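You operate a simulated robot arm through the tools that you are given. There is no shell and no other tool.

The job below is to be done with a simulated robot arm. You get a single attempt, and the scene is never put back.

## Task
The big black battery has tripped. Reset it and get it charging again.
Fine: blue charger's socket off, round plug into its holder, reset, plug back in, socket on.
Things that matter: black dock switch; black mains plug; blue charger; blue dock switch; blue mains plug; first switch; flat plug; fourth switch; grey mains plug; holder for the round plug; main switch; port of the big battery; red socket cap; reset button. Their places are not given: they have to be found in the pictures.

Only the result counts: the job must be done as asked and must still hold three seconds after the hand-in. Knocking over, shifting, dropping, spilling or breaking anything else fails it.

## Robot
A 6-joint arm with a two-finger gripper, fixed in place. Base frame: the origin is on the floor under the middle of its stand, x ahead of it, y to its left, z up; the work surface is at about z = 0.8. Readings come in m, rad, newtons and seconds.
It reaches about 1.417 m from its shoulder. Its first joint turns from -2.897 to 2.897 rad. Payload 3.43 kg.
The tool frame sits at the grasp point between the pads (the TCP): z along the fingers, y along the line on which they close. The tips reach 0.02 m beyond it. The gripper opens to 0.19 m; its body begins 0.248 m behind the TCP.
Orientation is that of the tool frame in the base frame, as a unit quaternion [x, y, z, w]. With the fingers straight down and closing along the base's y, the tool's x points along the base's -x, its y along +y and its z along -z.

## Interface
- The arm moves only by the tool apply_moves. Its argument "moves" is a list of rows, each a list of 7 numbers: the shift along the tool's x, y, z in units of 250 mm (1.0 is 250 mm), then the turn, a rotation vector about the tool's x, y, z in units of 90 degrees (1.0 is 90 degrees), then the opening in per cent of the stroke, from 0 (shut) to 100 (fully open). In form: [[dx, dy, dz, rx, ry, rz, claw], ...]. A call has 1 to 20 rows; each row is the pose to reach, as a shift and turn from the pose commanded when the call began, along the tool's axes at that moment. A call with a number of a shift or a turn outside -1 to 1 is refused whole. Each row takes 0.2 s and may step no farther than 0.05 m and 0.15 rad from the row before; otherwise, or with a gripper value out of range, the whole call is refused. Where a pose cannot be reached the arm comes as near as it can. A force on the tool above 90 N (or 10 N above the force at the start of the call, whichever is more), or a blocked arm, ends the call early, and 0.2 s more pass. Each finger travels about 0.153 m/s and halts on what it meets, pressing with about 24 N; the grip force reading is that of the motor and also rises with nothing between the fingers. The clock runs only during rows and for 0.2 s after the last one: add rows that repeat a pose to give the fingers time. The reply holds the time, the measured pose of the TCP, the force on the tool along the base axes, the opening and the grip force, in the units named above and with some noise, with the torque about the TCP (base axes, N m) and any sound that the robot's microphone picked up, and new pictures: "views" is both (left out), scene, wrist or none.
- Cameras (640 x 400 px; columns grow to the right, rows downward): "scene" is fixed at [0.2237, 0.6443, 1.52]; the picture's right is [-0.77, -0.64, 0.00], its down [-0.30, 0.36, -0.88] and it looks along [0.56, -0.68, -0.47] (base axes); focal length 279 px, centre (320, 200). "wrist" rides on the gripper at [0.07, -0.008, -0.288] in the tool frame; the picture's right is [0.12, 0.99, 0.00], its down [-0.96, 0.12, -0.25] and it looks along [-0.25, 0.03, 0.97] (tool axes); focal length 261 px, centre (320, 200).
- lift_body(by): moves the trunk up (or, below 0, down) by that many m; the arm rides with it, the base frame stays. It gives what a move gives, with no picture.
- locate(camera, pixels): for up to 12 pixels [column, row] of the newest picture of that camera ("zoom" is the newest enlarged one), the place [x, y, z] in the base frame of the surface seen there, good to about 0.003 m, but the place of the scene camera against the robot may be out by one fixed shift of up to 0.025 m in any direction. The clock stands still meanwhile.
- enlarge(camera, box): a new picture of the part [left, top, right, bottom] of that camera's present view, enlarged. The clock stands still meanwhile.
- job_done(): hands the job in; it is judged then, once.

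Leave the gripper open and the arm clear of the work at the hand-in unless told otherwise.

The tools are called after "Emit:" as a command line: name --pt "numbers of a row" for each row, then --argument value for the rest, lists and objects as JSON in quotes. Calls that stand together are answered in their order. apply_moves: Moves the arm, as the interface text tells. Its arguments: {"type":"object","properties":{"moves":{"type":"array"},"views":{"type":"string","enum":["both","scene","wrist","none"]}},"required":["moves"]} The other tools are called the same way: lift_body (by) moves the trunk up or down; locate (camera, pixels) gives the place of the surface under pixels of a picture; enlarge (camera, box) takes an enlarged picture of a part of a camera's view; job_done () hands the job in.

At the start:

```text
time: 0.0
position: [0.4901, -0.386, 1.2682]
orientation: [-0.001, 1.0, 0.0, 0.0]
wrist_force: [-0.5, 0.5, 0.5]
torque: [-0.02, 0.01, -0.05]
finger_gap: 0.19
grasp_force: 0.0
trunk travel left (down, up): [-0.25, 0.19]
```

scene: 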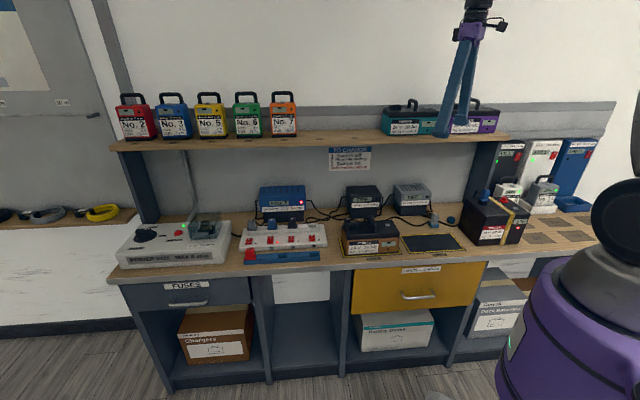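
wrist: 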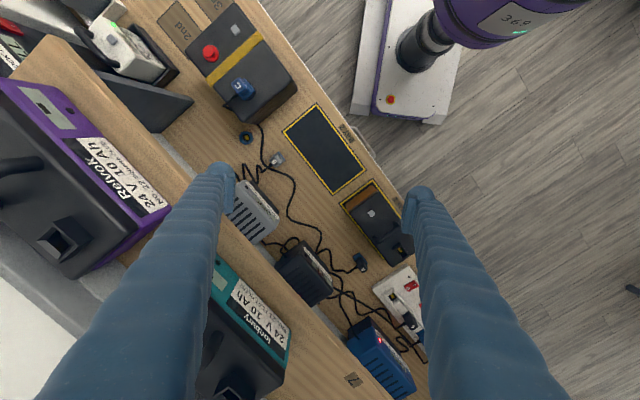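

I see the bench with chargers, a power strip, and a big black battery on the right (about pixel 495,220 in the scene). I'll enlarge parts of both views to identify the items.

Emit:
enlarge --camera "scene" --box '[230, 170, 350, 270]'

Emit:
enlarge --camera "scene" --box '[430, 130, 610, 260]'

Emit:
enlarge --camera "wrist" --box '[160, 0, 360, 200]'

Emit:
enlarge --camera "wrist" --box '[220, 150, 440, 400]'

Emit:
enlarge --camera "scene" --box '[110, 190, 240, 290]'

Emit:
enlarge --camera "scene" --box '[300, 130, 400, 190]'

```text
4.00 times, centred on (290, 220) of scene
```

zoom: 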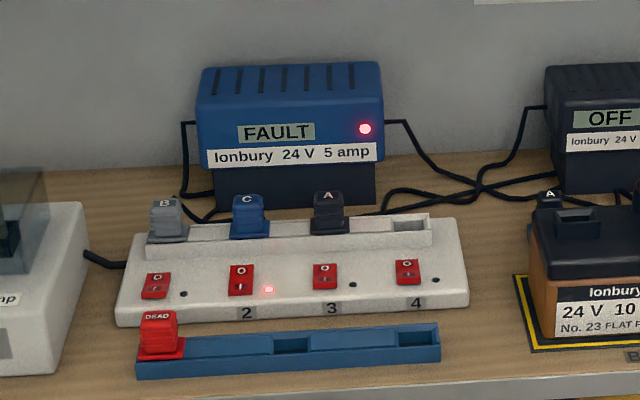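

```text
3.08 times, centred on (520, 195) of scene
```

zoom: 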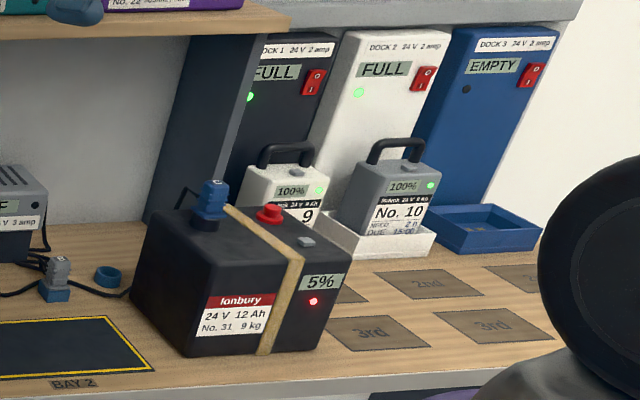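

```text
2.00 times, centred on (260, 100) of wrist
```

zoom: 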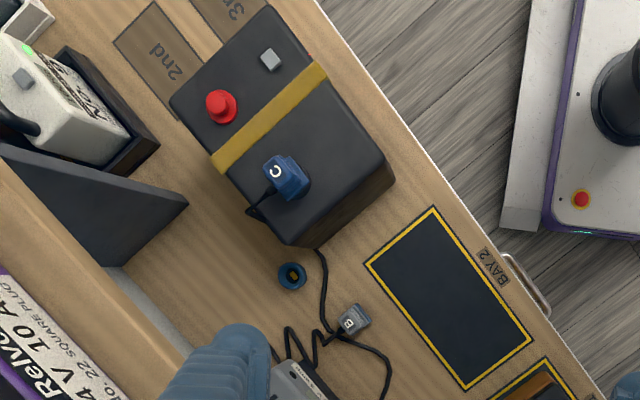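

```text
1.60 times, centred on (330, 275) of wrist
```

zoom: 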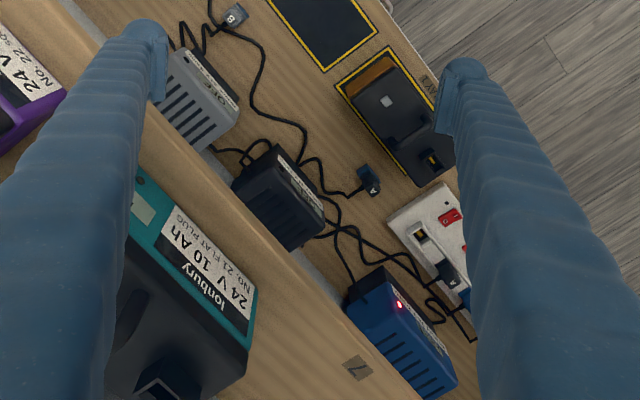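

```text
4.00 times, centred on (175, 240) of scene
```

zoom: 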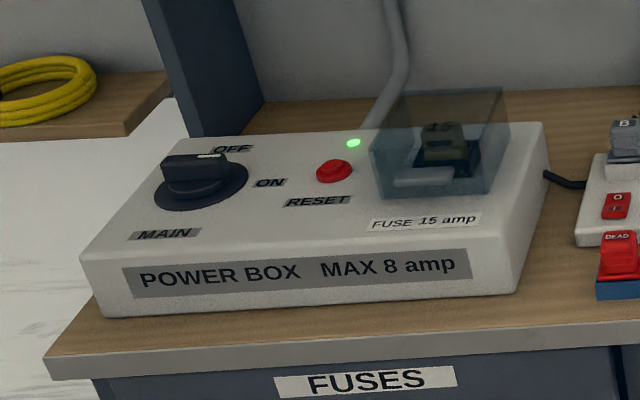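

```text
6.40 times, centred on (350, 160) of scene
```

zoom: 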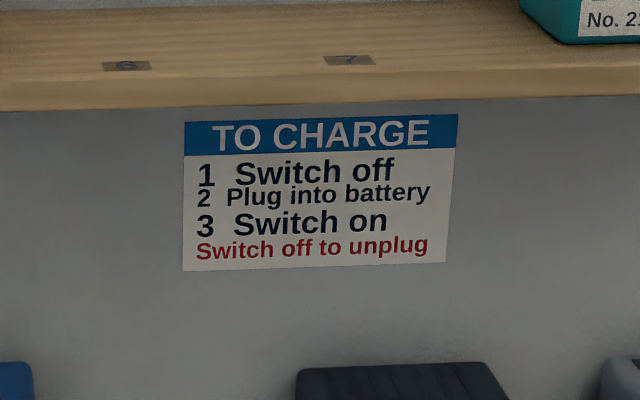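

The blue charger shows FAULT; its mains plug "C" is in socket 2 (lit). Its round plug "C" sits in the black battery No. 31. Let me look closer at the battery, the ring holder and the strip, and locate key points through the wrist camera.

Emit:
enlarge --camera "wrist" --box '[190, 20, 300, 150]'

Emit:
locate --camera "wrist" --pixels '[[209, 53], [235, 29], [240, 88], [246, 137], [276, 158], [411, 287], [409, 320], [393, 297], [290, 95], [220, 75], [250, 130], [320, 200]]'

Emit:
locate --camera "scene" --pixels '[[275, 240], [291, 239], [312, 239], [249, 241], [269, 222], [292, 226], [272, 226], [506, 197], [489, 193], [519, 203], [461, 219], [484, 240]]'

```text
3.08 times, centred on (245, 85) of wrist
```

zoom: 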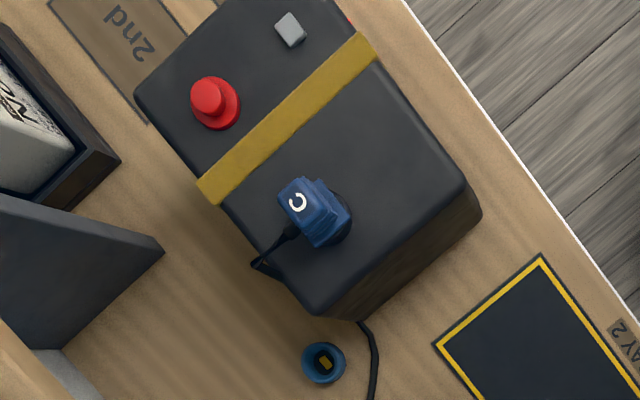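

```text
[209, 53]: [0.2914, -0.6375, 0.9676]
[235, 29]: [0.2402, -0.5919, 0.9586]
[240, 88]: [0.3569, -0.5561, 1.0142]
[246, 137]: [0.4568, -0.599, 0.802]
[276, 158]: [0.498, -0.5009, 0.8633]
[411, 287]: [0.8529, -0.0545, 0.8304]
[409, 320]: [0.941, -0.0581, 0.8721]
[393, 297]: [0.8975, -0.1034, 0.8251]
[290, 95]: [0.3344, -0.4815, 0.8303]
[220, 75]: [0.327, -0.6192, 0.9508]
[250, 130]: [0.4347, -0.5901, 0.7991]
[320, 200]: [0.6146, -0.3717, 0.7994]
```

```text
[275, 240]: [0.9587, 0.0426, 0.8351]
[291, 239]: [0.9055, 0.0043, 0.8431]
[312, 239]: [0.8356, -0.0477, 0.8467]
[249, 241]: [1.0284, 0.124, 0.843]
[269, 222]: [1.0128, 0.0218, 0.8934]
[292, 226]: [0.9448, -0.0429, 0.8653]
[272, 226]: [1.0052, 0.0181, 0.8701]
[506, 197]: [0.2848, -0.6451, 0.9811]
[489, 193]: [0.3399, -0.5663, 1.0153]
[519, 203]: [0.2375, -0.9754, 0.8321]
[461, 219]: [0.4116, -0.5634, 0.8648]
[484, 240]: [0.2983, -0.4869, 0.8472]
```

Next I gather the geometry of shelf, bench edge, holder and strip to plan a safe approach.

Emit:
locate --camera "scene" --pixels '[[330, 146], [500, 140], [130, 150], [330, 137], [350, 270], [120, 278], [500, 250], [440, 135], [405, 125], [475, 128], [489, 205], [484, 187]]'

Emit:
enlarge --camera "scene" --box '[450, 175, 540, 255]'

Emit:
enlarge --camera "scene" --box '[240, 215, 330, 265]'

Emit:
locate --camera "wrist" --pixels '[[160, 190], [200, 230], [260, 265], [140, 165], [255, 245], [226, 75], [255, 90], [262, 45], [300, 80], [245, 130], [243, 141], [249, 137]]'

```text
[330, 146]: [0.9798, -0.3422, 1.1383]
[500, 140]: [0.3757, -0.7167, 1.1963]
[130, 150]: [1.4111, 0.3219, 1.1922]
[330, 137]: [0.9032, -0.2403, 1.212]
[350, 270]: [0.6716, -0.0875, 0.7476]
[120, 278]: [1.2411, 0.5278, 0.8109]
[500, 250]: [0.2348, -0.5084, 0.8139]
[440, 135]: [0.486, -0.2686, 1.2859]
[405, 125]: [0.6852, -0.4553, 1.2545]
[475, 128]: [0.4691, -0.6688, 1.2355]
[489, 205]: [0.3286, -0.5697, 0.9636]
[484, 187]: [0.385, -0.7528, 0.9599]
```

```text
5.00 times, centred on (495, 215) of scene
```

zoom: 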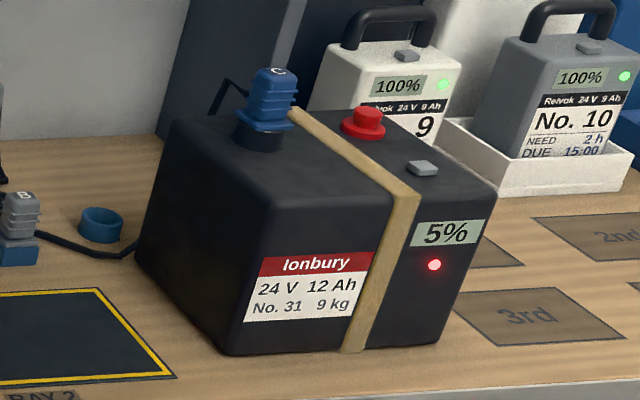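

```text
7.11 times, centred on (285, 240) of scene
```

zoom: 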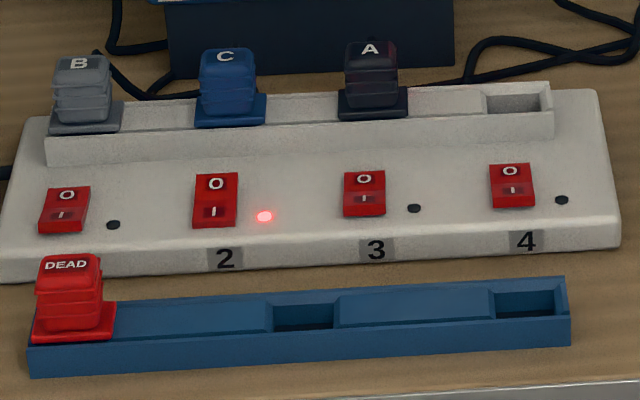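

```text
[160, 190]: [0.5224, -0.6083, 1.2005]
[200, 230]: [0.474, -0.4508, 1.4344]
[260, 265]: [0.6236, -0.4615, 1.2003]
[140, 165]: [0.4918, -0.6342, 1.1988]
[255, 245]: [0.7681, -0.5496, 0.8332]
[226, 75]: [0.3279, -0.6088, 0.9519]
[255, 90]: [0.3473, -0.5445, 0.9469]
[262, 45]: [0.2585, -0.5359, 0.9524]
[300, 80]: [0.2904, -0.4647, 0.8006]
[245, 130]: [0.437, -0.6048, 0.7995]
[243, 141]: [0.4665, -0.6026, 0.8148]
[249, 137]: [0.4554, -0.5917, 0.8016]
```

Bench runs along about (0.77, 0.64); the battery is at its right end. I'll move the hand above the battery and turn it 50° so the fingers close along the bench and the wrist camera is on the robot's side.

Emit:
apply_moves --pt "0.0825 -0.0495 0 0 0 0.0695 100" --pt "0.165 -0.099 0 0 0 0.139 100" --pt "0.2475 -0.1485 0 0 0 0.2085 100" --pt "0.33 -0.198 0 0 0 0.278 100" --pt "0.4125 -0.2475 0 0 0 0.3475 100" --pt "0.495 -0.297 0 0 0 0.417 100" --pt "0.5775 -0.3465 0 0 0 0.4865 100" --pt "0.66 -0.396 0 0 0 0.556 100" --pt "0.66 -0.396 0 0 0 0.556 100" --views "both"

```text
time: 2.0
position: [0.3242, -0.4842, 1.2683]
orientation: [0.423, 0.906, 0.0, 0.0]
wrist_force: [0.1, 0.4, 0.1]
torque: [0.03, 0.0, 0.0]
finger_gap: 0.19
grasp_force: 0.0
trunk travel left (down, up): [-0.25, 0.19]
```

scene: 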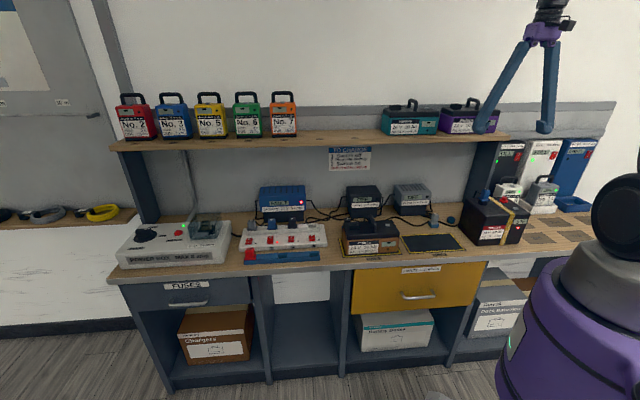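
wrist: 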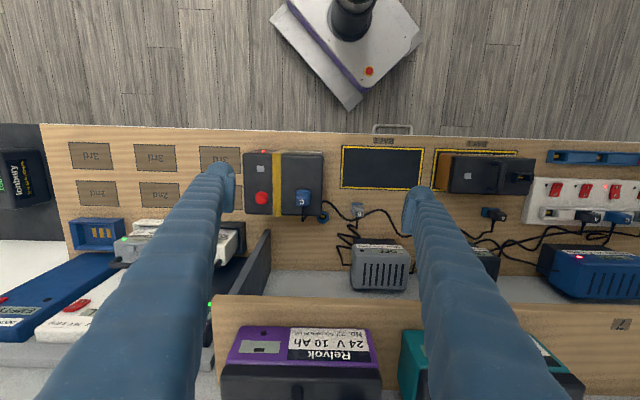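

Now the wrist view is aligned with the bench. Zooming in on the battery, plug and holder.

Emit:
enlarge --camera "wrist" --box '[230, 130, 350, 240]'

Emit:
enlarge --camera "wrist" --box '[280, 170, 350, 235]'

Emit:
locate --camera "wrist" --pixels '[[262, 198], [267, 170], [303, 196], [323, 218], [248, 154], [318, 158], [249, 207], [315, 206], [343, 148], [423, 186], [215, 300], [355, 300]]'

```text
3.64 times, centred on (290, 185) of wrist
```

zoom: 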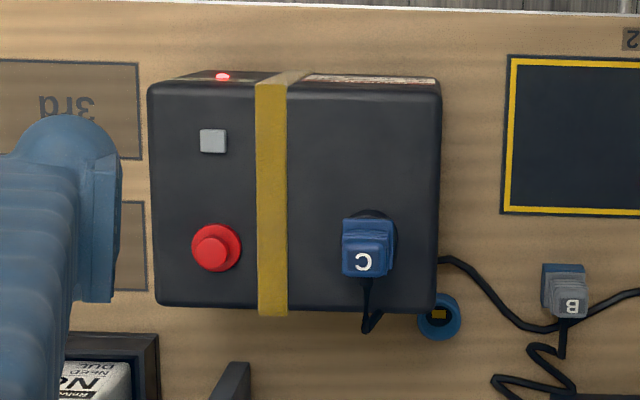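

```text
6.15 times, centred on (315, 202) of wrist
```

zoom: 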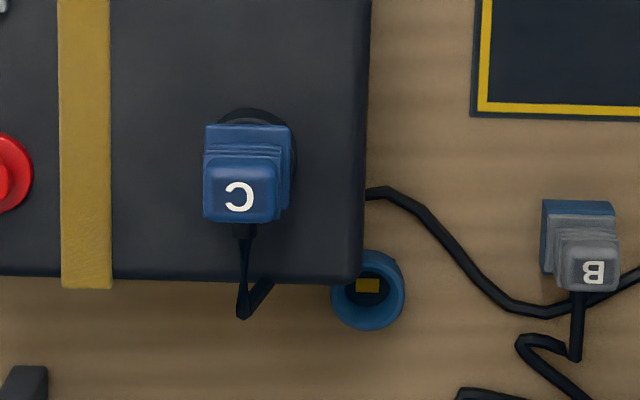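

```text
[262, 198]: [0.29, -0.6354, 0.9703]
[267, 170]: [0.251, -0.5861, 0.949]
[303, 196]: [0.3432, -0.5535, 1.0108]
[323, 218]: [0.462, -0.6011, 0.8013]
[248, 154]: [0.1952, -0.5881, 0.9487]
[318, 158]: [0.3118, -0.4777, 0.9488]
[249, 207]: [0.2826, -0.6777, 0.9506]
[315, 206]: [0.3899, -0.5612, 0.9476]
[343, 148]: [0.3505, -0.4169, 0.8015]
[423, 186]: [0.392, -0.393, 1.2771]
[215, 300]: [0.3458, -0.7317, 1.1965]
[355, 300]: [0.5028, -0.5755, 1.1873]
```

I'll measure plug, holder and port more precisely with the newest zoom.

Emit:
locate --camera "zoom" --pixels '[[212, 195], [240, 195], [270, 195], [240, 165], [240, 218], [245, 130], [210, 145], [285, 145], [248, 112], [368, 255], [368, 285], [368, 320]]'

Emit:
locate --camera "zoom" --pixels '[[335, 290], [402, 290], [368, 305], [580, 270], [580, 215], [560, 250], [612, 275], [245, 300], [365, 200], [360, 270], [118, 270], [275, 250]]'

```text
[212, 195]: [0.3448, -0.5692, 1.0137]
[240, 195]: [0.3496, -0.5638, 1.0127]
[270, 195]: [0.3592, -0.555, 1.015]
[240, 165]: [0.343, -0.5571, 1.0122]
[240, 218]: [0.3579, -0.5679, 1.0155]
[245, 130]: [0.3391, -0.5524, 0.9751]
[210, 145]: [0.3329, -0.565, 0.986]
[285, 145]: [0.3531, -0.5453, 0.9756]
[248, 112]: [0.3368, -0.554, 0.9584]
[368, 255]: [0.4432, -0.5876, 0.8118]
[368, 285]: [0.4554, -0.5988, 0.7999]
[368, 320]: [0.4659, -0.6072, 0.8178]
```

```text
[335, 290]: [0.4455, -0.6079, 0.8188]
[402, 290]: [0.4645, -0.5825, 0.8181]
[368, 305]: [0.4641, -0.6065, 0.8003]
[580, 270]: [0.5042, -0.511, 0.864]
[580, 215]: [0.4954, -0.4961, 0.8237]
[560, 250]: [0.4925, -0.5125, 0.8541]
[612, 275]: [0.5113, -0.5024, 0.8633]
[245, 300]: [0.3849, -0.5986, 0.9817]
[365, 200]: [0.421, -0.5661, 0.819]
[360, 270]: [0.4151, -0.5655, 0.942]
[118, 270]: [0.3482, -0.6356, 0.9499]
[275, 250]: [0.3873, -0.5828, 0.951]
```

Plug C is square-bodied, about 24 mm wide, aligned with the bench; the holder ring is at roughly (0.455,-0.597), close behind the battery's corner. I'll shut the gripper here in free air to see the shape of the finger tips for switch pressing.

Emit:
apply_moves --pt "0 0 0 0 0 0 50" --pt "0 0 0 0 0 0 0" --pt "0 0 0 0 0 0 0" --pt "0 0 0 0 0 0 0" --pt "0 0 0 0 0 0 0" --views "both"

Emit:
enlarge --camera "wrist" --box '[240, 130, 400, 330]'

Emit:
enlarge --camera "scene" --box '[490, 0, 590, 150]'

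Emit:
enlarge --camera "wrist" --box '[520, 130, 640, 280]'

```text
time: 3.2
position: [0.3237, -0.486, 1.2679]
orientation: [0.423, 0.906, 0.001, -0.001]
wrist_force: [0.5, 0.0, 0.2]
torque: [-0.01, 0.01, -0.02]
finger_gap: 0.0002
grasp_force: 23.9
trunk travel left (down, up): [-0.25, 0.19]
```

scene: 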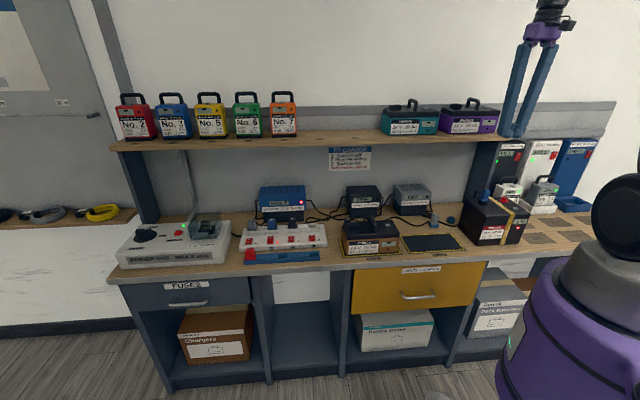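
wrist: 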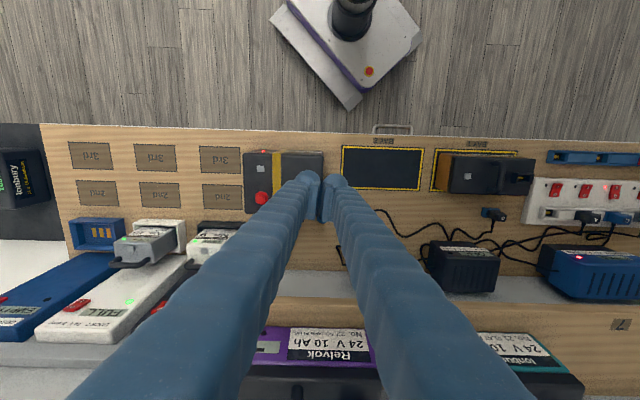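

```text
2.00 times, centred on (320, 230) of wrist
```

zoom: 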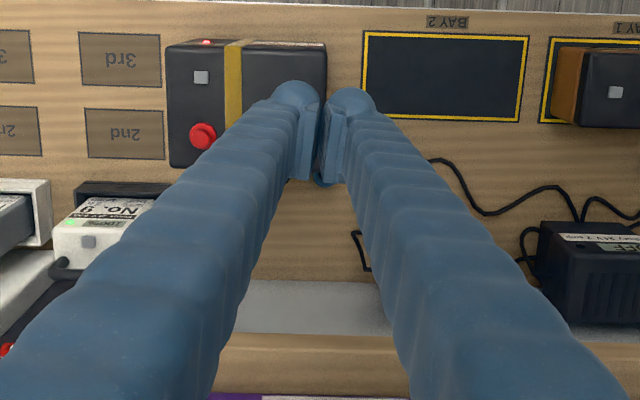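

```text
2.67 times, centred on (540, 75) of scene
```

zoom: 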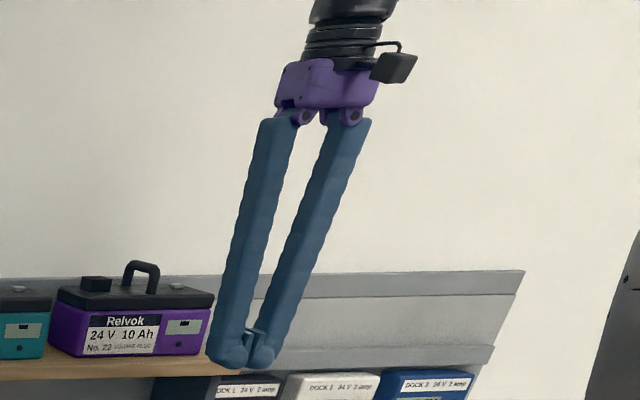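

```text
2.67 times, centred on (580, 205) of wrist
```

zoom: 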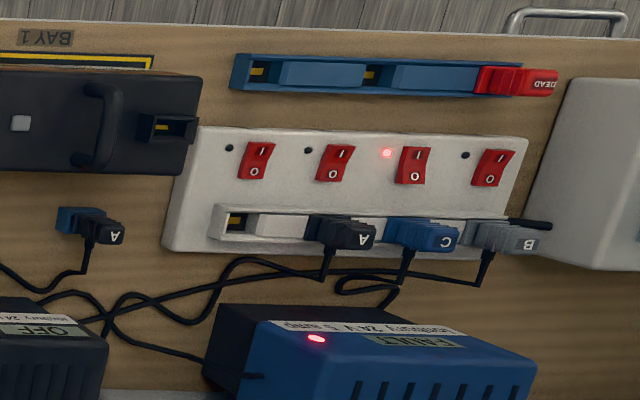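

The finger tips are rounded lumps. Now I measure the strip: the switches, lamps and plugs in the latest zoom.

Emit:
locate --camera "zoom" --pixels '[[493, 157], [486, 180], [415, 154], [410, 178], [337, 152], [330, 175], [260, 150], [254, 172], [387, 153], [400, 214], [412, 240], [465, 155]]'

Emit:
enlarge --camera "wrist" --box '[285, 160, 355, 240]'

Emit:
locate --camera "zoom" --pixels '[[320, 200], [180, 100], [460, 100], [250, 60], [390, 60], [250, 300], [390, 300], [320, 300], [150, 200], [490, 200], [280, 150], [360, 150]]'

```text
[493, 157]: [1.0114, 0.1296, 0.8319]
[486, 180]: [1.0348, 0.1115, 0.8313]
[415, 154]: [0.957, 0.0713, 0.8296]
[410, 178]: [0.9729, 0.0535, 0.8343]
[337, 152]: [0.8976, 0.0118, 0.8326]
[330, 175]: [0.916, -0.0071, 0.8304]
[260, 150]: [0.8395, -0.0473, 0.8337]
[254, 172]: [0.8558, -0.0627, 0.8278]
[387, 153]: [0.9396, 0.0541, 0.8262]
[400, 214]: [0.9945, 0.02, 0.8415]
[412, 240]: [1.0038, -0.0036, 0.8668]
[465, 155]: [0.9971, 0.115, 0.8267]
```

```text
5.00 times, centred on (320, 200) of wrist
```

zoom: 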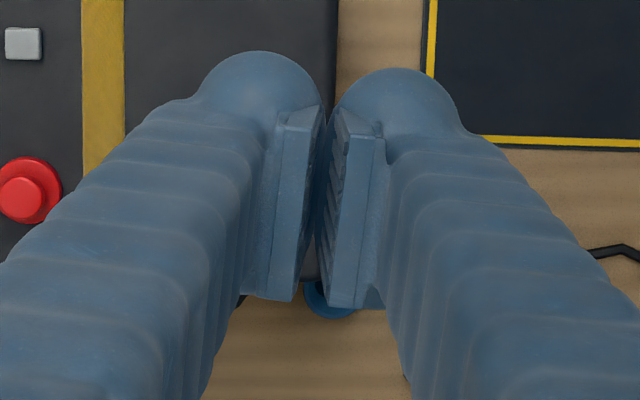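

```text
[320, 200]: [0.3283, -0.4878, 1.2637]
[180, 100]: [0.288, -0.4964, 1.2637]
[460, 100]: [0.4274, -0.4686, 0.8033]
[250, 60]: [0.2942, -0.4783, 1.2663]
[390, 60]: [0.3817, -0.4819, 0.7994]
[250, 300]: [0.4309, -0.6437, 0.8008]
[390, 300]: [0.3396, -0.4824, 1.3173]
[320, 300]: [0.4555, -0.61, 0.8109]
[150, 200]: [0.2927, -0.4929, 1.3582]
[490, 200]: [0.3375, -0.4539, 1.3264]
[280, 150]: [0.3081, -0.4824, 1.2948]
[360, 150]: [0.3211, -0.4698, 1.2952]
```

Switch spacing is about 83 mm; switch 2's O half is at about (0.973, 0.0535, 0.834), pressed half ~0.829. I'll travel along the bench (tool +y) toward the strip with the gripper shut, staying high.

Emit:
apply_moves --pt "0 0.16 0 0 0 0 0" --pt "0 0.33 0 0 0 0 0" --pt "0 0.5 0 0 0 0 0" --pt "0 0.67 0 0 0 0 0" --pt "0 0.84 0 0 0 0 0" --pt "0 1.0 0 0 0 0 0" --views "none"

Emit:
apply_moves --pt "0 0.16 0 0 0 0 0" --pt "0 0.33 0 0 0 0 0" --pt "0 0.5 0 0 0 0 0" --pt "0 0.67 0 0 0 0 0" --pt "0 0.84 0 0 0 0 0" --pt "0 1.0 0 0 0 0 0" --views "none"

Emit:
apply_moves --pt "0 0.16 0 0 0 0 0" --pt "0 0.33 0 0 0 0 0" --pt "0 0.5 0 0 0 0 0" --pt "0 0.67 0 0 0 0 0" --pt "0 0.84 0 0 0 0 0" --pt "0 1.0 0 0 0 0 0" --views "both"

```text
time: 4.6
position: [0.5176, -0.3231, 1.2684]
orientation: [0.424, 0.906, -0.001, 0.0]
wrist_force: [0.7, 0.2, 0.5]
torque: [-0.03, 0.05, 0.02]
finger_gap: 0.0001
grasp_force: 23.3
trunk travel left (down, up): [-0.25, 0.19]
```

```text
time: 6.0
position: [0.7094, -0.1609, 1.2679]
orientation: [0.423, 0.906, -0.001, -0.002]
wrist_force: [0.4, 0.5, -0.4]
torque: [-0.01, 0.06, 0.01]
finger_gap: 0.0
grasp_force: 23.8
trunk travel left (down, up): [-0.25, 0.19]
```

```text
time: 7.4
position: [0.9032, -0.004, 1.2666]
orientation: [0.423, 0.906, 0.0, -0.001]
wrist_force: [0.6, -0.2, -0.3]
torque: [-0.05, 0.11, 0.0]
finger_gap: 0.0001
grasp_force: 24.0
trunk travel left (down, up): [-0.25, 0.19]
```

scene: 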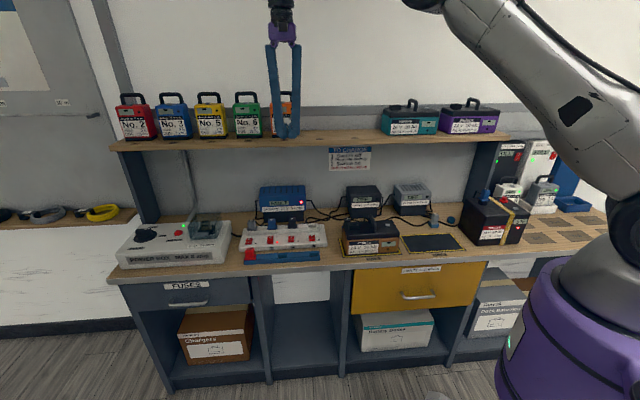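
wrist: 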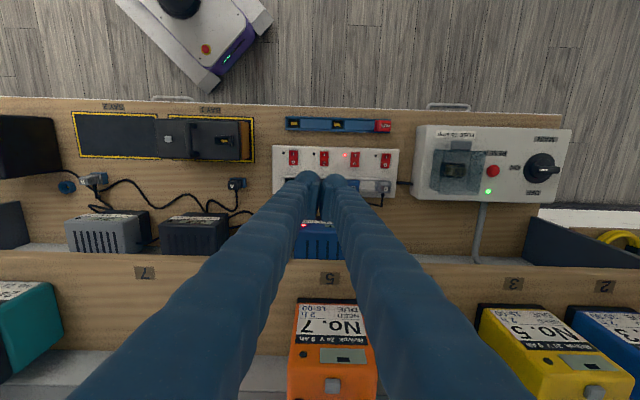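

The hand is over the strip. Zooming in on the switches at (294–386, 158).

Emit:
enlarge --camera "wrist" --box '[265, 110, 405, 200]'

Emit:
enlarge --camera "wrist" --box '[330, 140, 380, 175]'

```text
4.44 times, centred on (335, 155) of wrist
```

zoom: 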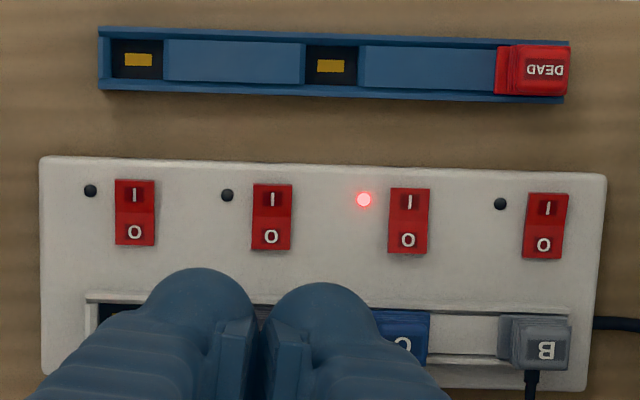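

```text
11.43 times, centred on (355, 158) of wrist
```

zoom: 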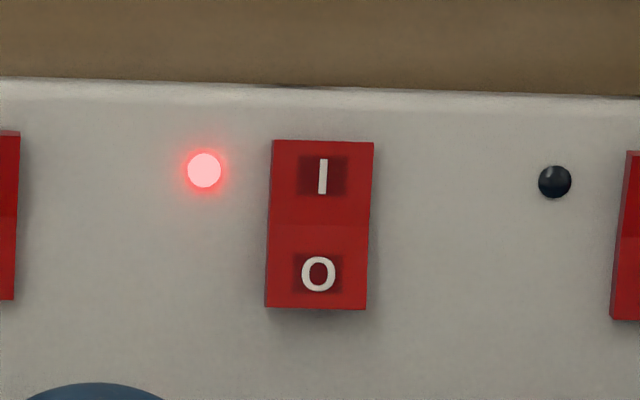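

Emit:
locate --camera "zoom" --pixels '[[318, 290], [318, 250], [275, 285], [360, 285], [318, 228], [318, 150], [280, 180], [365, 180], [318, 304], [318, 340], [205, 170], [420, 250]]'

```text
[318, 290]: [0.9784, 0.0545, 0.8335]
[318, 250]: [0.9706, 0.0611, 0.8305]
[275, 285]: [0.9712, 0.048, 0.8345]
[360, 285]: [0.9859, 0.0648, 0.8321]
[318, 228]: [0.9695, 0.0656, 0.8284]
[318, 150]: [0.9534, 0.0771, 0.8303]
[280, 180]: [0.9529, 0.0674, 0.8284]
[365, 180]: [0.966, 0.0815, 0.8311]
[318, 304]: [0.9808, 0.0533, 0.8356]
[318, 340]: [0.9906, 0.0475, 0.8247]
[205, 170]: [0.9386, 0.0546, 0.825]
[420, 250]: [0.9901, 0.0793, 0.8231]
```

Rocker 2 spans n-wise about 39 mm; O half raised. I check where the socket row's front face lies to be sure the finger fits in between.

Emit:
enlarge --camera "wrist" --box '[330, 150, 400, 200]'

Emit:
locate --camera "zoom" --pixels '[[300, 290], [350, 290], [300, 320], [330, 320], [380, 300], [420, 292], [420, 300], [420, 312], [420, 340], [500, 330], [60, 210], [100, 220]]'

```text
8.00 times, centred on (365, 175) of wrist
```

zoom: 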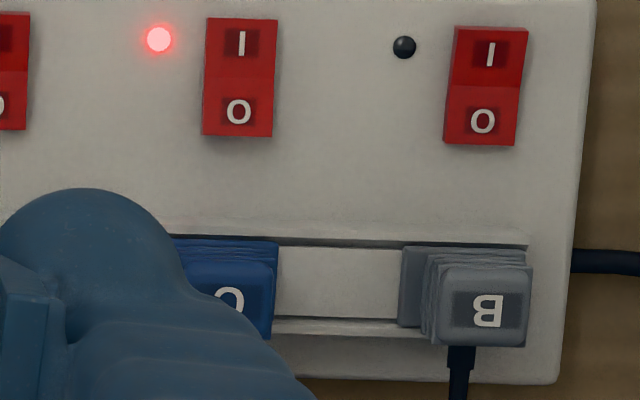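

```text
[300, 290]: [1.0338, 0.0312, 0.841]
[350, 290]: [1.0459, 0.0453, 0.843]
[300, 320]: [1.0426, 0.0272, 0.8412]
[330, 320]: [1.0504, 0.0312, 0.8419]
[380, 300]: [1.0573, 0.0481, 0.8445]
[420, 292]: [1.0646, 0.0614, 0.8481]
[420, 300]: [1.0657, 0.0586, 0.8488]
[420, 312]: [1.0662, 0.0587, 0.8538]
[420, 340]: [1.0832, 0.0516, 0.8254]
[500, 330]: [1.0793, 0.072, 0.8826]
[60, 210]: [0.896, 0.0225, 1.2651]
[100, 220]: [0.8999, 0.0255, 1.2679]
```

The row's front is ~40 mm behind the O half, enough room. Moving over switch 2 so that the right-hand-scene (−s) finger tip is above the O half, then down 0.25 m.

Emit:
apply_moves --pt "0 0.15 0 0 0 0 0" --pt "0 0.3 0 0 0 0 0" --pt "-0.004 0.447 0 0 0 0 0" --pt "-0.004 0.447 0.16 0 0 0 0" --pt "-0.004 0.447 0.33 0 0 0 0" --pt "-0.004 0.447 0.5 0 0 0 0" --pt "-0.004 0.447 0.67 0 0 0 0" --pt "-0.004 0.447 0.84 0 0 0 0" --pt "-0.004 0.447 1.0 0 0 0 0" --views "both"

```text
time: 9.4
position: [0.9861, 0.0668, 1.0181]
orientation: [0.423, 0.906, -0.001, 0.0]
wrist_force: [1.3, -0.3, -0.9]
torque: [0.0, 0.12, -0.03]
finger_gap: 0.0
grasp_force: 24.2
out of reach, approached as far as the arm can: row 2, 3, 4, 5
trunk travel left (down, up): [-0.25, 0.19]
```

scene: 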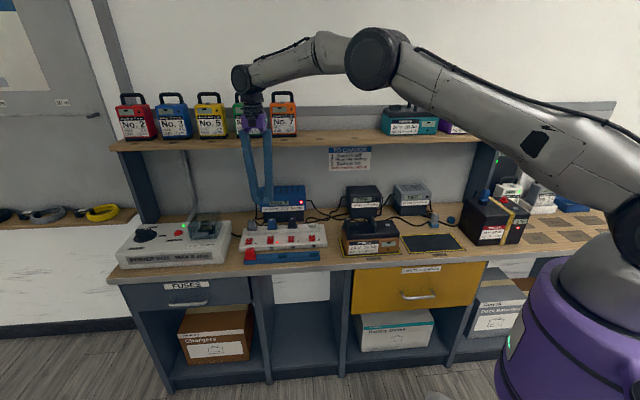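
wrist: 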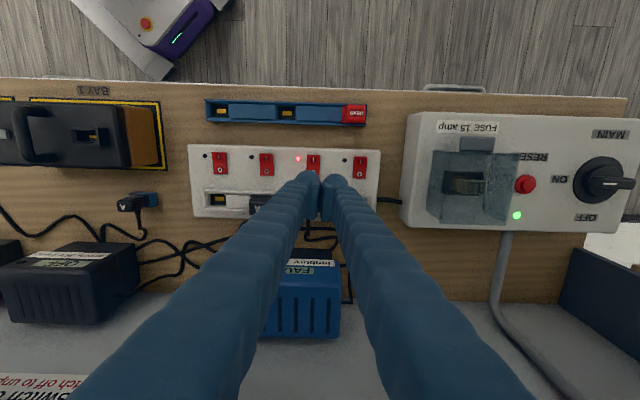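

Lower, reach is fine. The finger tip is lined up over switch 2. Now down to 10 mm above the rocker.

Emit:
apply_moves --pt "-0.006 0.006 0.15 0 0 0 0" --pt "-0.006 0.006 0.3 0 0 0 0" --pt "-0.006 0.006 0.42 0 0 0 0" --pt "-0.006 0.006 0.52 0 0 0 0" --pt "-0.006 0.006 0.59 0 0 0 0" --pt "-0.006 0.006 0.59 0 0 0 0" --views "both"

Emit:
enlarge --camera "scene" --box '[235, 205, 335, 265]'

Emit:
enlarge --camera "wrist" --box '[270, 140, 380, 220]'

```text
time: 10.8
position: [0.9888, 0.0674, 0.8703]
orientation: [0.422, 0.907, 0.0, -0.001]
wrist_force: [0.2, 0.1, 1.0]
torque: [0.0, 0.02, 0.0]
finger_gap: 0.0002
grasp_force: 24.1
trunk travel left (down, up): [-0.25, 0.19]
```

scene: 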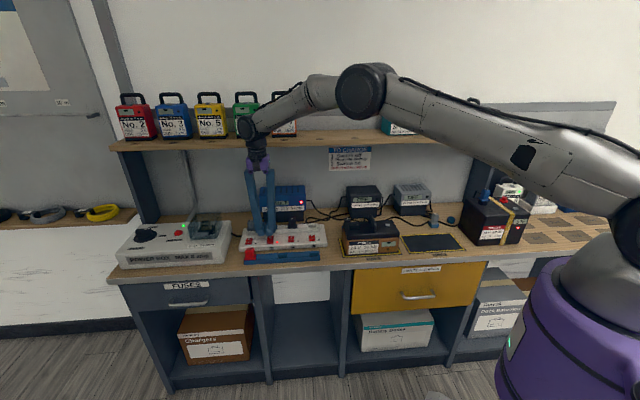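
wrist: 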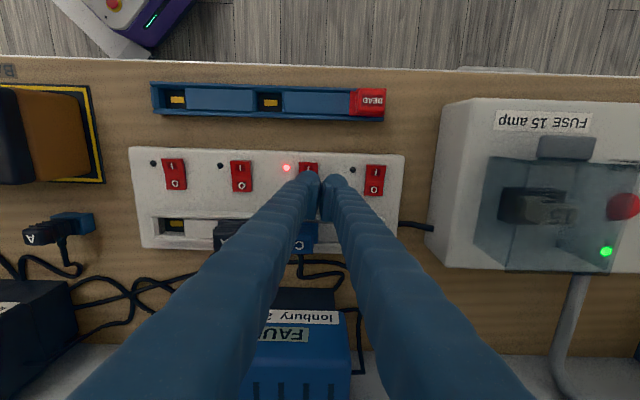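

```text
6.40 times, centred on (285, 235) of scene
```

zoom: 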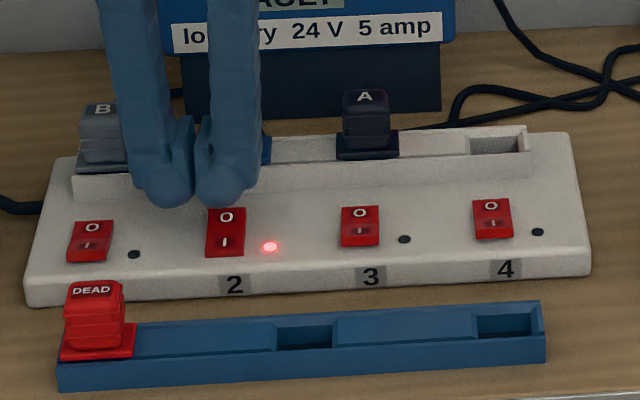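

```text
5.00 times, centred on (325, 180) of wrist
```

zoom: 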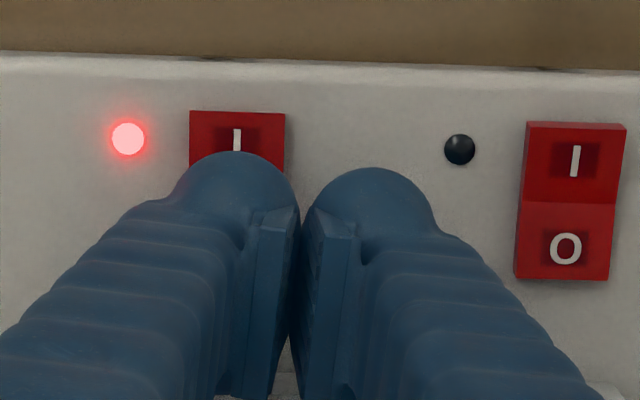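

The tip is above the O half of switch 2. Pressing down gently in small steps, watching force and sound.

Emit:
apply_moves --pt "0 0 0.03 0 0 0 0" --pt "0 0 0.05 0 0 0 0" --pt "0 0 0.06 0 0 0 0" --pt "0 0 0.068 0 0 0 0" --pt "0 0 0.076 0 0 0 0" --views "both"

Emit:
enlarge --camera "scene" --box '[235, 205, 335, 265]'

```text
time: 12.0
position: [0.9885, 0.0689, 0.8504]
orientation: [0.422, 0.906, -0.001, -0.001]
wrist_force: [0.0, 0.7, 0.3]
torque: [0.01, 0.03, 0.0]
finger_gap: 0.0
grasp_force: 24.6
trunk travel left (down, up): [-0.25, 0.19]
```

scene: 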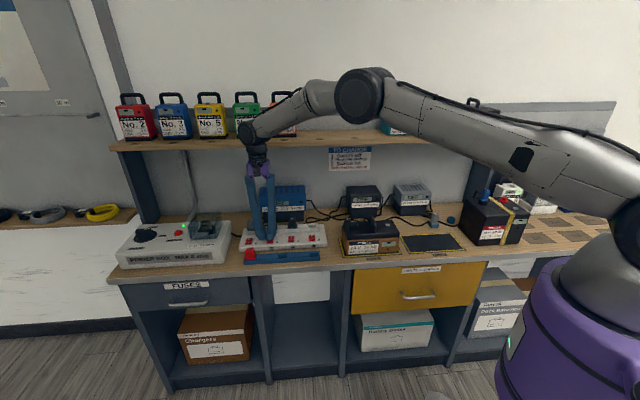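
wrist: 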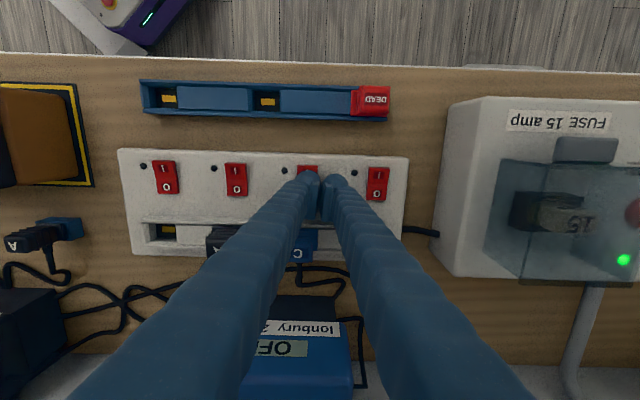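

```text
6.40 times, centred on (285, 235) of scene
```

zoom: 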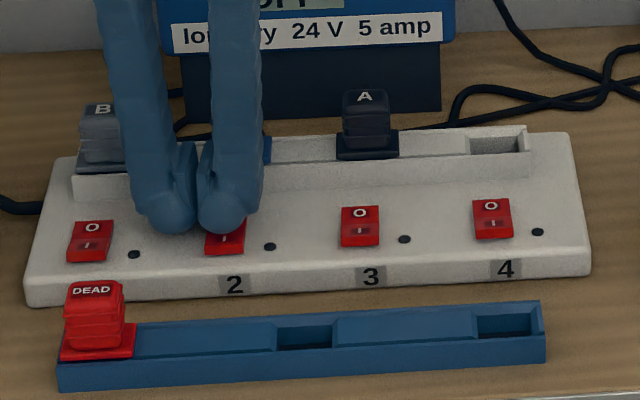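

Switch 2's lamp is dark and the blue charger reads OFF. Now lifting straight up, then heading back toward the battery at a safe height.

Emit:
apply_moves --pt "0 0 -0.16 0 0 0 0" --pt "0 0 -0.33 0 0 0 0" --pt "0 0 -0.5 0 0 0 0" --pt "0 -0.1 -0.65 0 0 0 0" --pt "0 -0.25 -0.77 0 0 0 0" --pt "0 -0.42 -0.86 0 0 0 0" --pt "0 -0.6 -0.93 0 0 0 0" --pt "0 -0.79 -1.0 0 0 0 0" --pt "0 -0.98 -1.0 0 0 0 0" --views "scene"

Emit:
enlarge --camera "scene" --box '[235, 175, 335, 265]'

```text
refused: row 8 steps farther than a row can; nothing moved
```

```text
4.44 times, centred on (285, 220) of scene
```

zoom: 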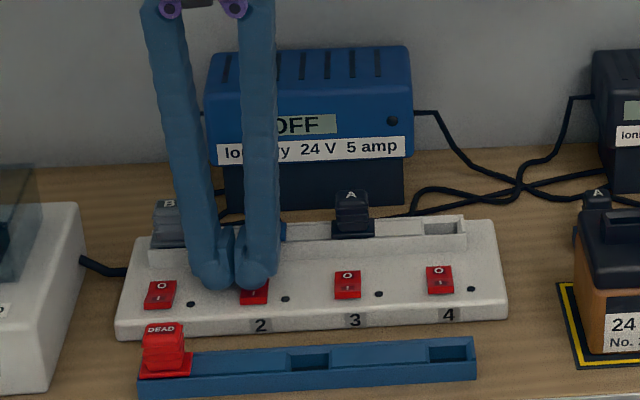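

One step was slightly too long; repeating with shorter steps.

Emit:
apply_moves --pt "0 0 -0.16 0 0 0 0" --pt "0 0 -0.33 0 0 0 0" --pt "0 0 -0.5 0 0 0 0" --pt "0 -0.1 -0.65 0 0 0 0" --pt "0 -0.25 -0.77 0 0 0 0" --pt "0 -0.41 -0.86 0 0 0 0" --pt "0 -0.57 -0.95 0 0 0 0" --pt "0 -0.74 -1.0 0 0 0 0" --pt "0 -0.92 -1.0 0 0 0 0" --views "scene"

Emit:
enlarge --camera "scene" --box '[235, 175, 335, 265]'

```text
time: 14.0
position: [0.8119, -0.081, 1.1035]
orientation: [0.423, 0.906, -0.001, 0.0]
wrist_force: [0.7, 0.5, 0.8]
torque: [0.02, -0.04, 0.02]
finger_gap: 0.0
grasp_force: 23.8
trunk travel left (down, up): [-0.25, 0.19]
```

scene: 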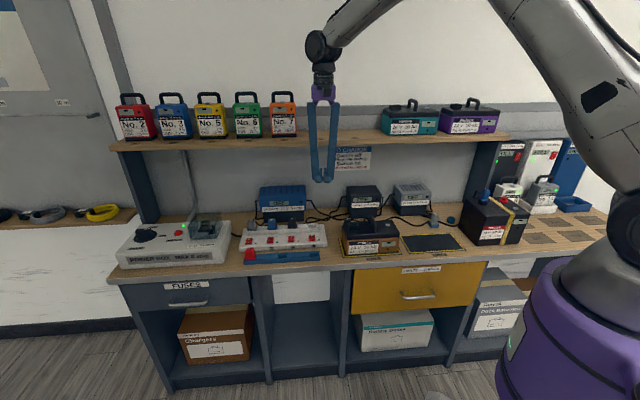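

```text
4.44 times, centred on (285, 220) of scene
```

zoom: 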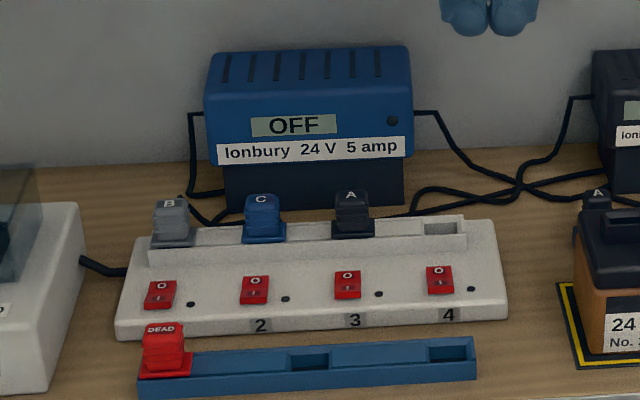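

Switch 2 stays off and the charger reads OFF. Continuing back along the bench toward the battery, rising slightly.

Emit:
apply_moves --pt "0 -0.16 -0.05 0 0 0 0" --pt "0 -0.33 -0.1 0 0 0 0" --pt "0 -0.5 -0.15 0 0 0 0" --pt "0 -0.67 -0.2 0 0 0 0" --pt "0 -0.84 -0.25 0 0 0 10" --pt "0 -1.0 -0.28 0 0 0 20" --views "none"

Emit:
apply_moves --pt "0 -0.16 0 0 0 0 30" --pt "0 -0.33 0 0 0 0 40" --pt "0 -0.5 0 0 0 0 40" --pt "0 -0.67 0 0 0 0 40" --pt "0 -0.84 0 0 0 0 40" --pt "0 -1.0 0 0 0 0 40" --views "wrist"

```text
time: 15.4
position: [0.6191, -0.2442, 1.1754]
orientation: [0.422, 0.907, 0.0, 0.001]
wrist_force: [-0.2, 0.1, 0.4]
torque: [-0.02, -0.1, 0.0]
finger_gap: 0.0379
grasp_force: 0.0
trunk travel left (down, up): [-0.25, 0.19]
```

```text
time: 16.8
position: [0.4286, -0.4035, 1.1739]
orientation: [0.422, 0.906, 0.0, 0.0]
wrist_force: [-0.6, 0.3, -0.5]
torque: [0.0, -0.03, 0.02]
finger_gap: 0.076
grasp_force: 0.1
trunk travel left (down, up): [-0.25, 0.19]
```

wrist: 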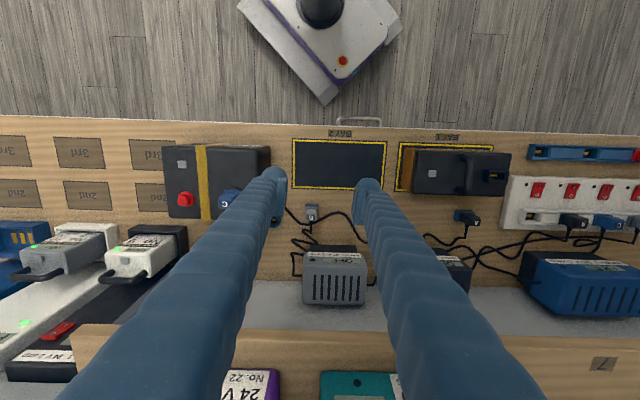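

Now I tilt the hand 20° (body leaning to the robot, to clear the shelf later at the holder) and place it above the plug.

Emit:
apply_moves --pt "-0.0475 -0.108 0.036 0 -0.037 0 40" --pt "-0.095 -0.216 0.072 0 -0.074 0 40" --pt "-0.1425 -0.324 0.108 0 -0.111 0 40" --pt "-0.19 -0.432 0.144 0 -0.148 0 40" --pt "-0.2375 -0.54 0.18 0 -0.185 0 40" --pt "-0.285 -0.648 0.216 0 -0.222 0 40" --pt "-0.285 -0.648 0.216 0 -0.222 0 40" --views "both"

Emit:
enlarge --camera "wrist" --box '[270, 110, 390, 230]'

Emit:
enlarge --camera "scene" --box '[440, 100, 560, 250]'

```text
time: 18.4
position: [0.3497, -0.5625, 1.1194]
orientation: [0.416, 0.893, -0.074, 0.157]
wrist_force: [0.0, 0.0, 0.1]
torque: [0.04, 0.01, -0.02]
finger_gap: 0.076
grasp_force: 0.0
trunk travel left (down, up): [-0.25, 0.19]
```

scene: 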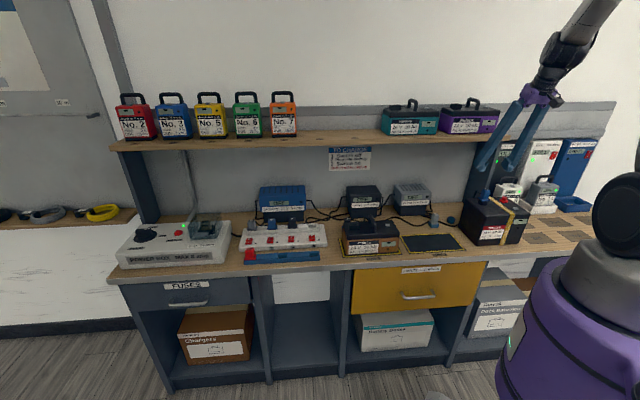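
wrist: 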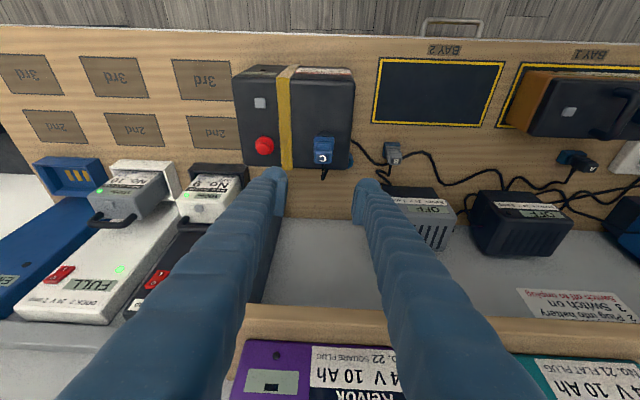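

```text
3.33 times, centred on (330, 170) of wrist
```

zoom: 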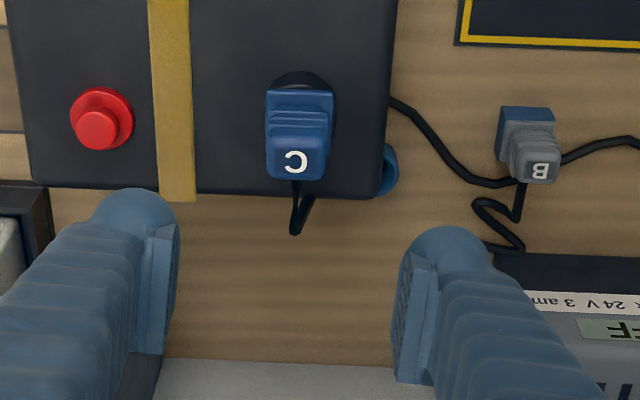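

```text
2.67 times, centred on (500, 175) of scene
```

zoom: 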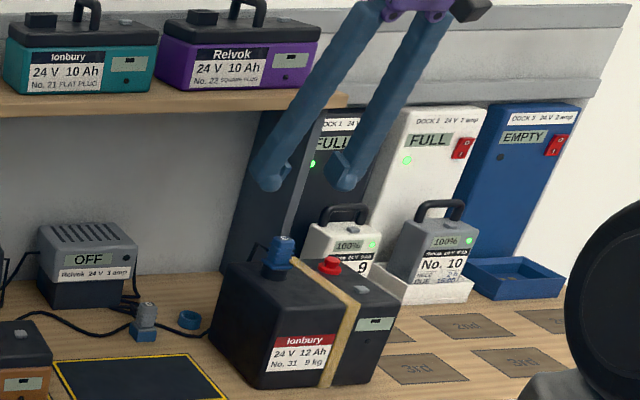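

Plug C is visible at (300,140) in the zoom. I'll re-measure it from here.

Emit:
enlarge --camera "wrist" --box '[295, 125, 355, 185]'

Emit:
locate --camera "zoom" --pixels '[[320, 200], [300, 230], [250, 230], [350, 230]]'

```text
6.67 times, centred on (325, 155) of wrist
```

zoom: 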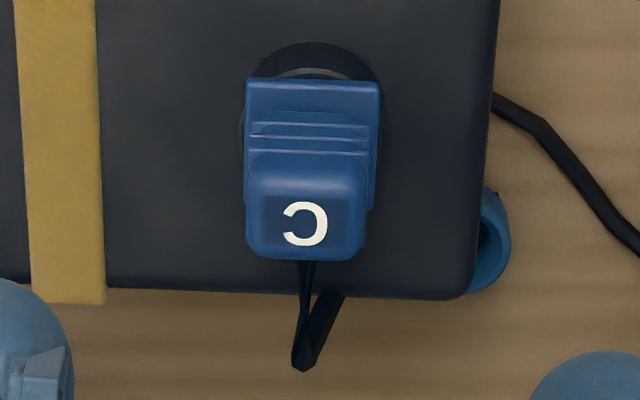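

```text
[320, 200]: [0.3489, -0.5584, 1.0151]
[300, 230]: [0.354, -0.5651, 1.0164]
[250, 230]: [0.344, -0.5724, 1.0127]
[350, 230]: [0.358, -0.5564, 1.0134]
```

Plug centre confirmed at s≈−0.0925, n≈0.655, top 1.0145; hand is centred on it. Descending vertically around it (opening 40%).

Emit:
apply_moves --pt "0.04 0.003 0.11 0 0 0 40" --pt "0.08 0.005 0.22 0 0 0 40" --pt "0.115 0.005 0.316 0 0 0 40" --pt "0.14 0.005 0.385 0 0 0 40" --pt "0.16 0.005 0.44 0 0 0 40" --pt "0.16 0.005 0.44 0 0 0 40" --views "both"

Emit:
enlarge --camera "wrist" --box '[260, 120, 380, 230]'

Emit:
enlarge --camera "scene" --box '[450, 150, 550, 250]'

```text
time: 19.8
position: [0.3502, -0.5592, 1.0025]
orientation: [0.417, 0.892, -0.074, 0.157]
wrist_force: [-0.3, 0.3, 0.7]
torque: [0.02, 0.01, 0.03]
finger_gap: 0.0759
grasp_force: 0.1
trunk travel left (down, up): [-0.25, 0.19]
```

scene: 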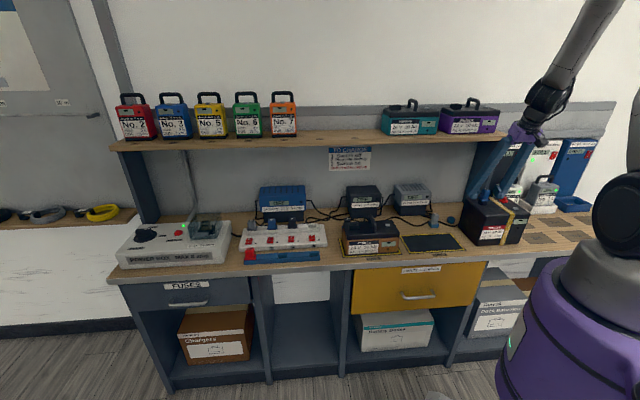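
wrist: 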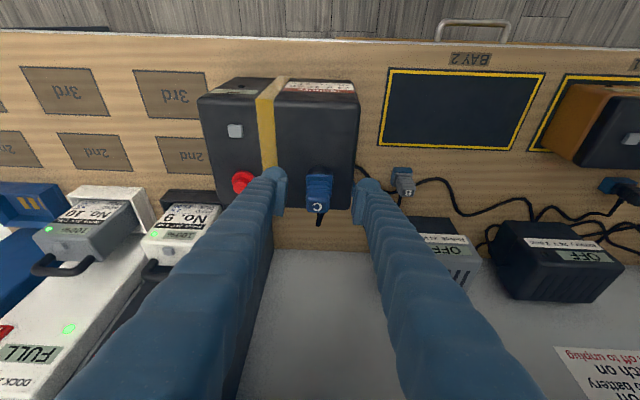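

```text
3.64 times, centred on (320, 175) of wrist
```

zoom: 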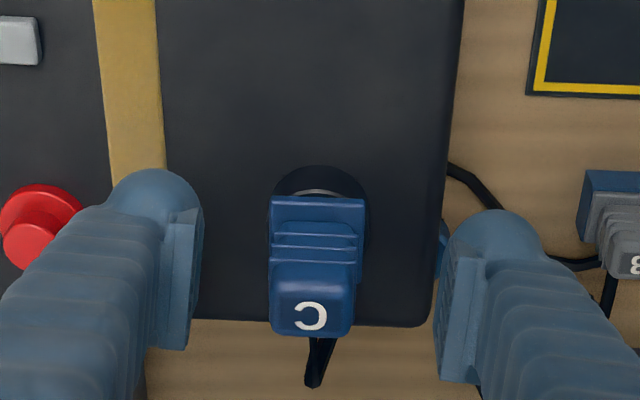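

```text
4.00 times, centred on (500, 200) of scene
```

zoom: 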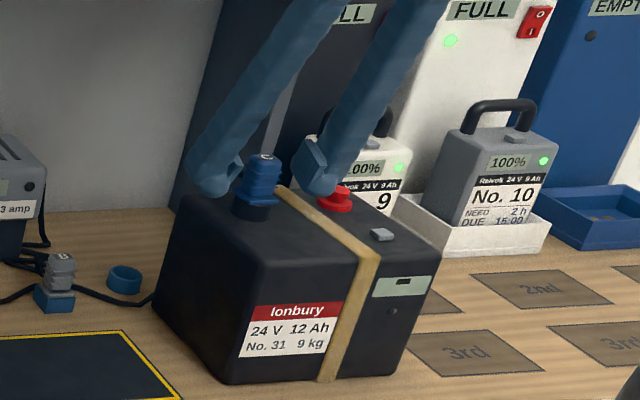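

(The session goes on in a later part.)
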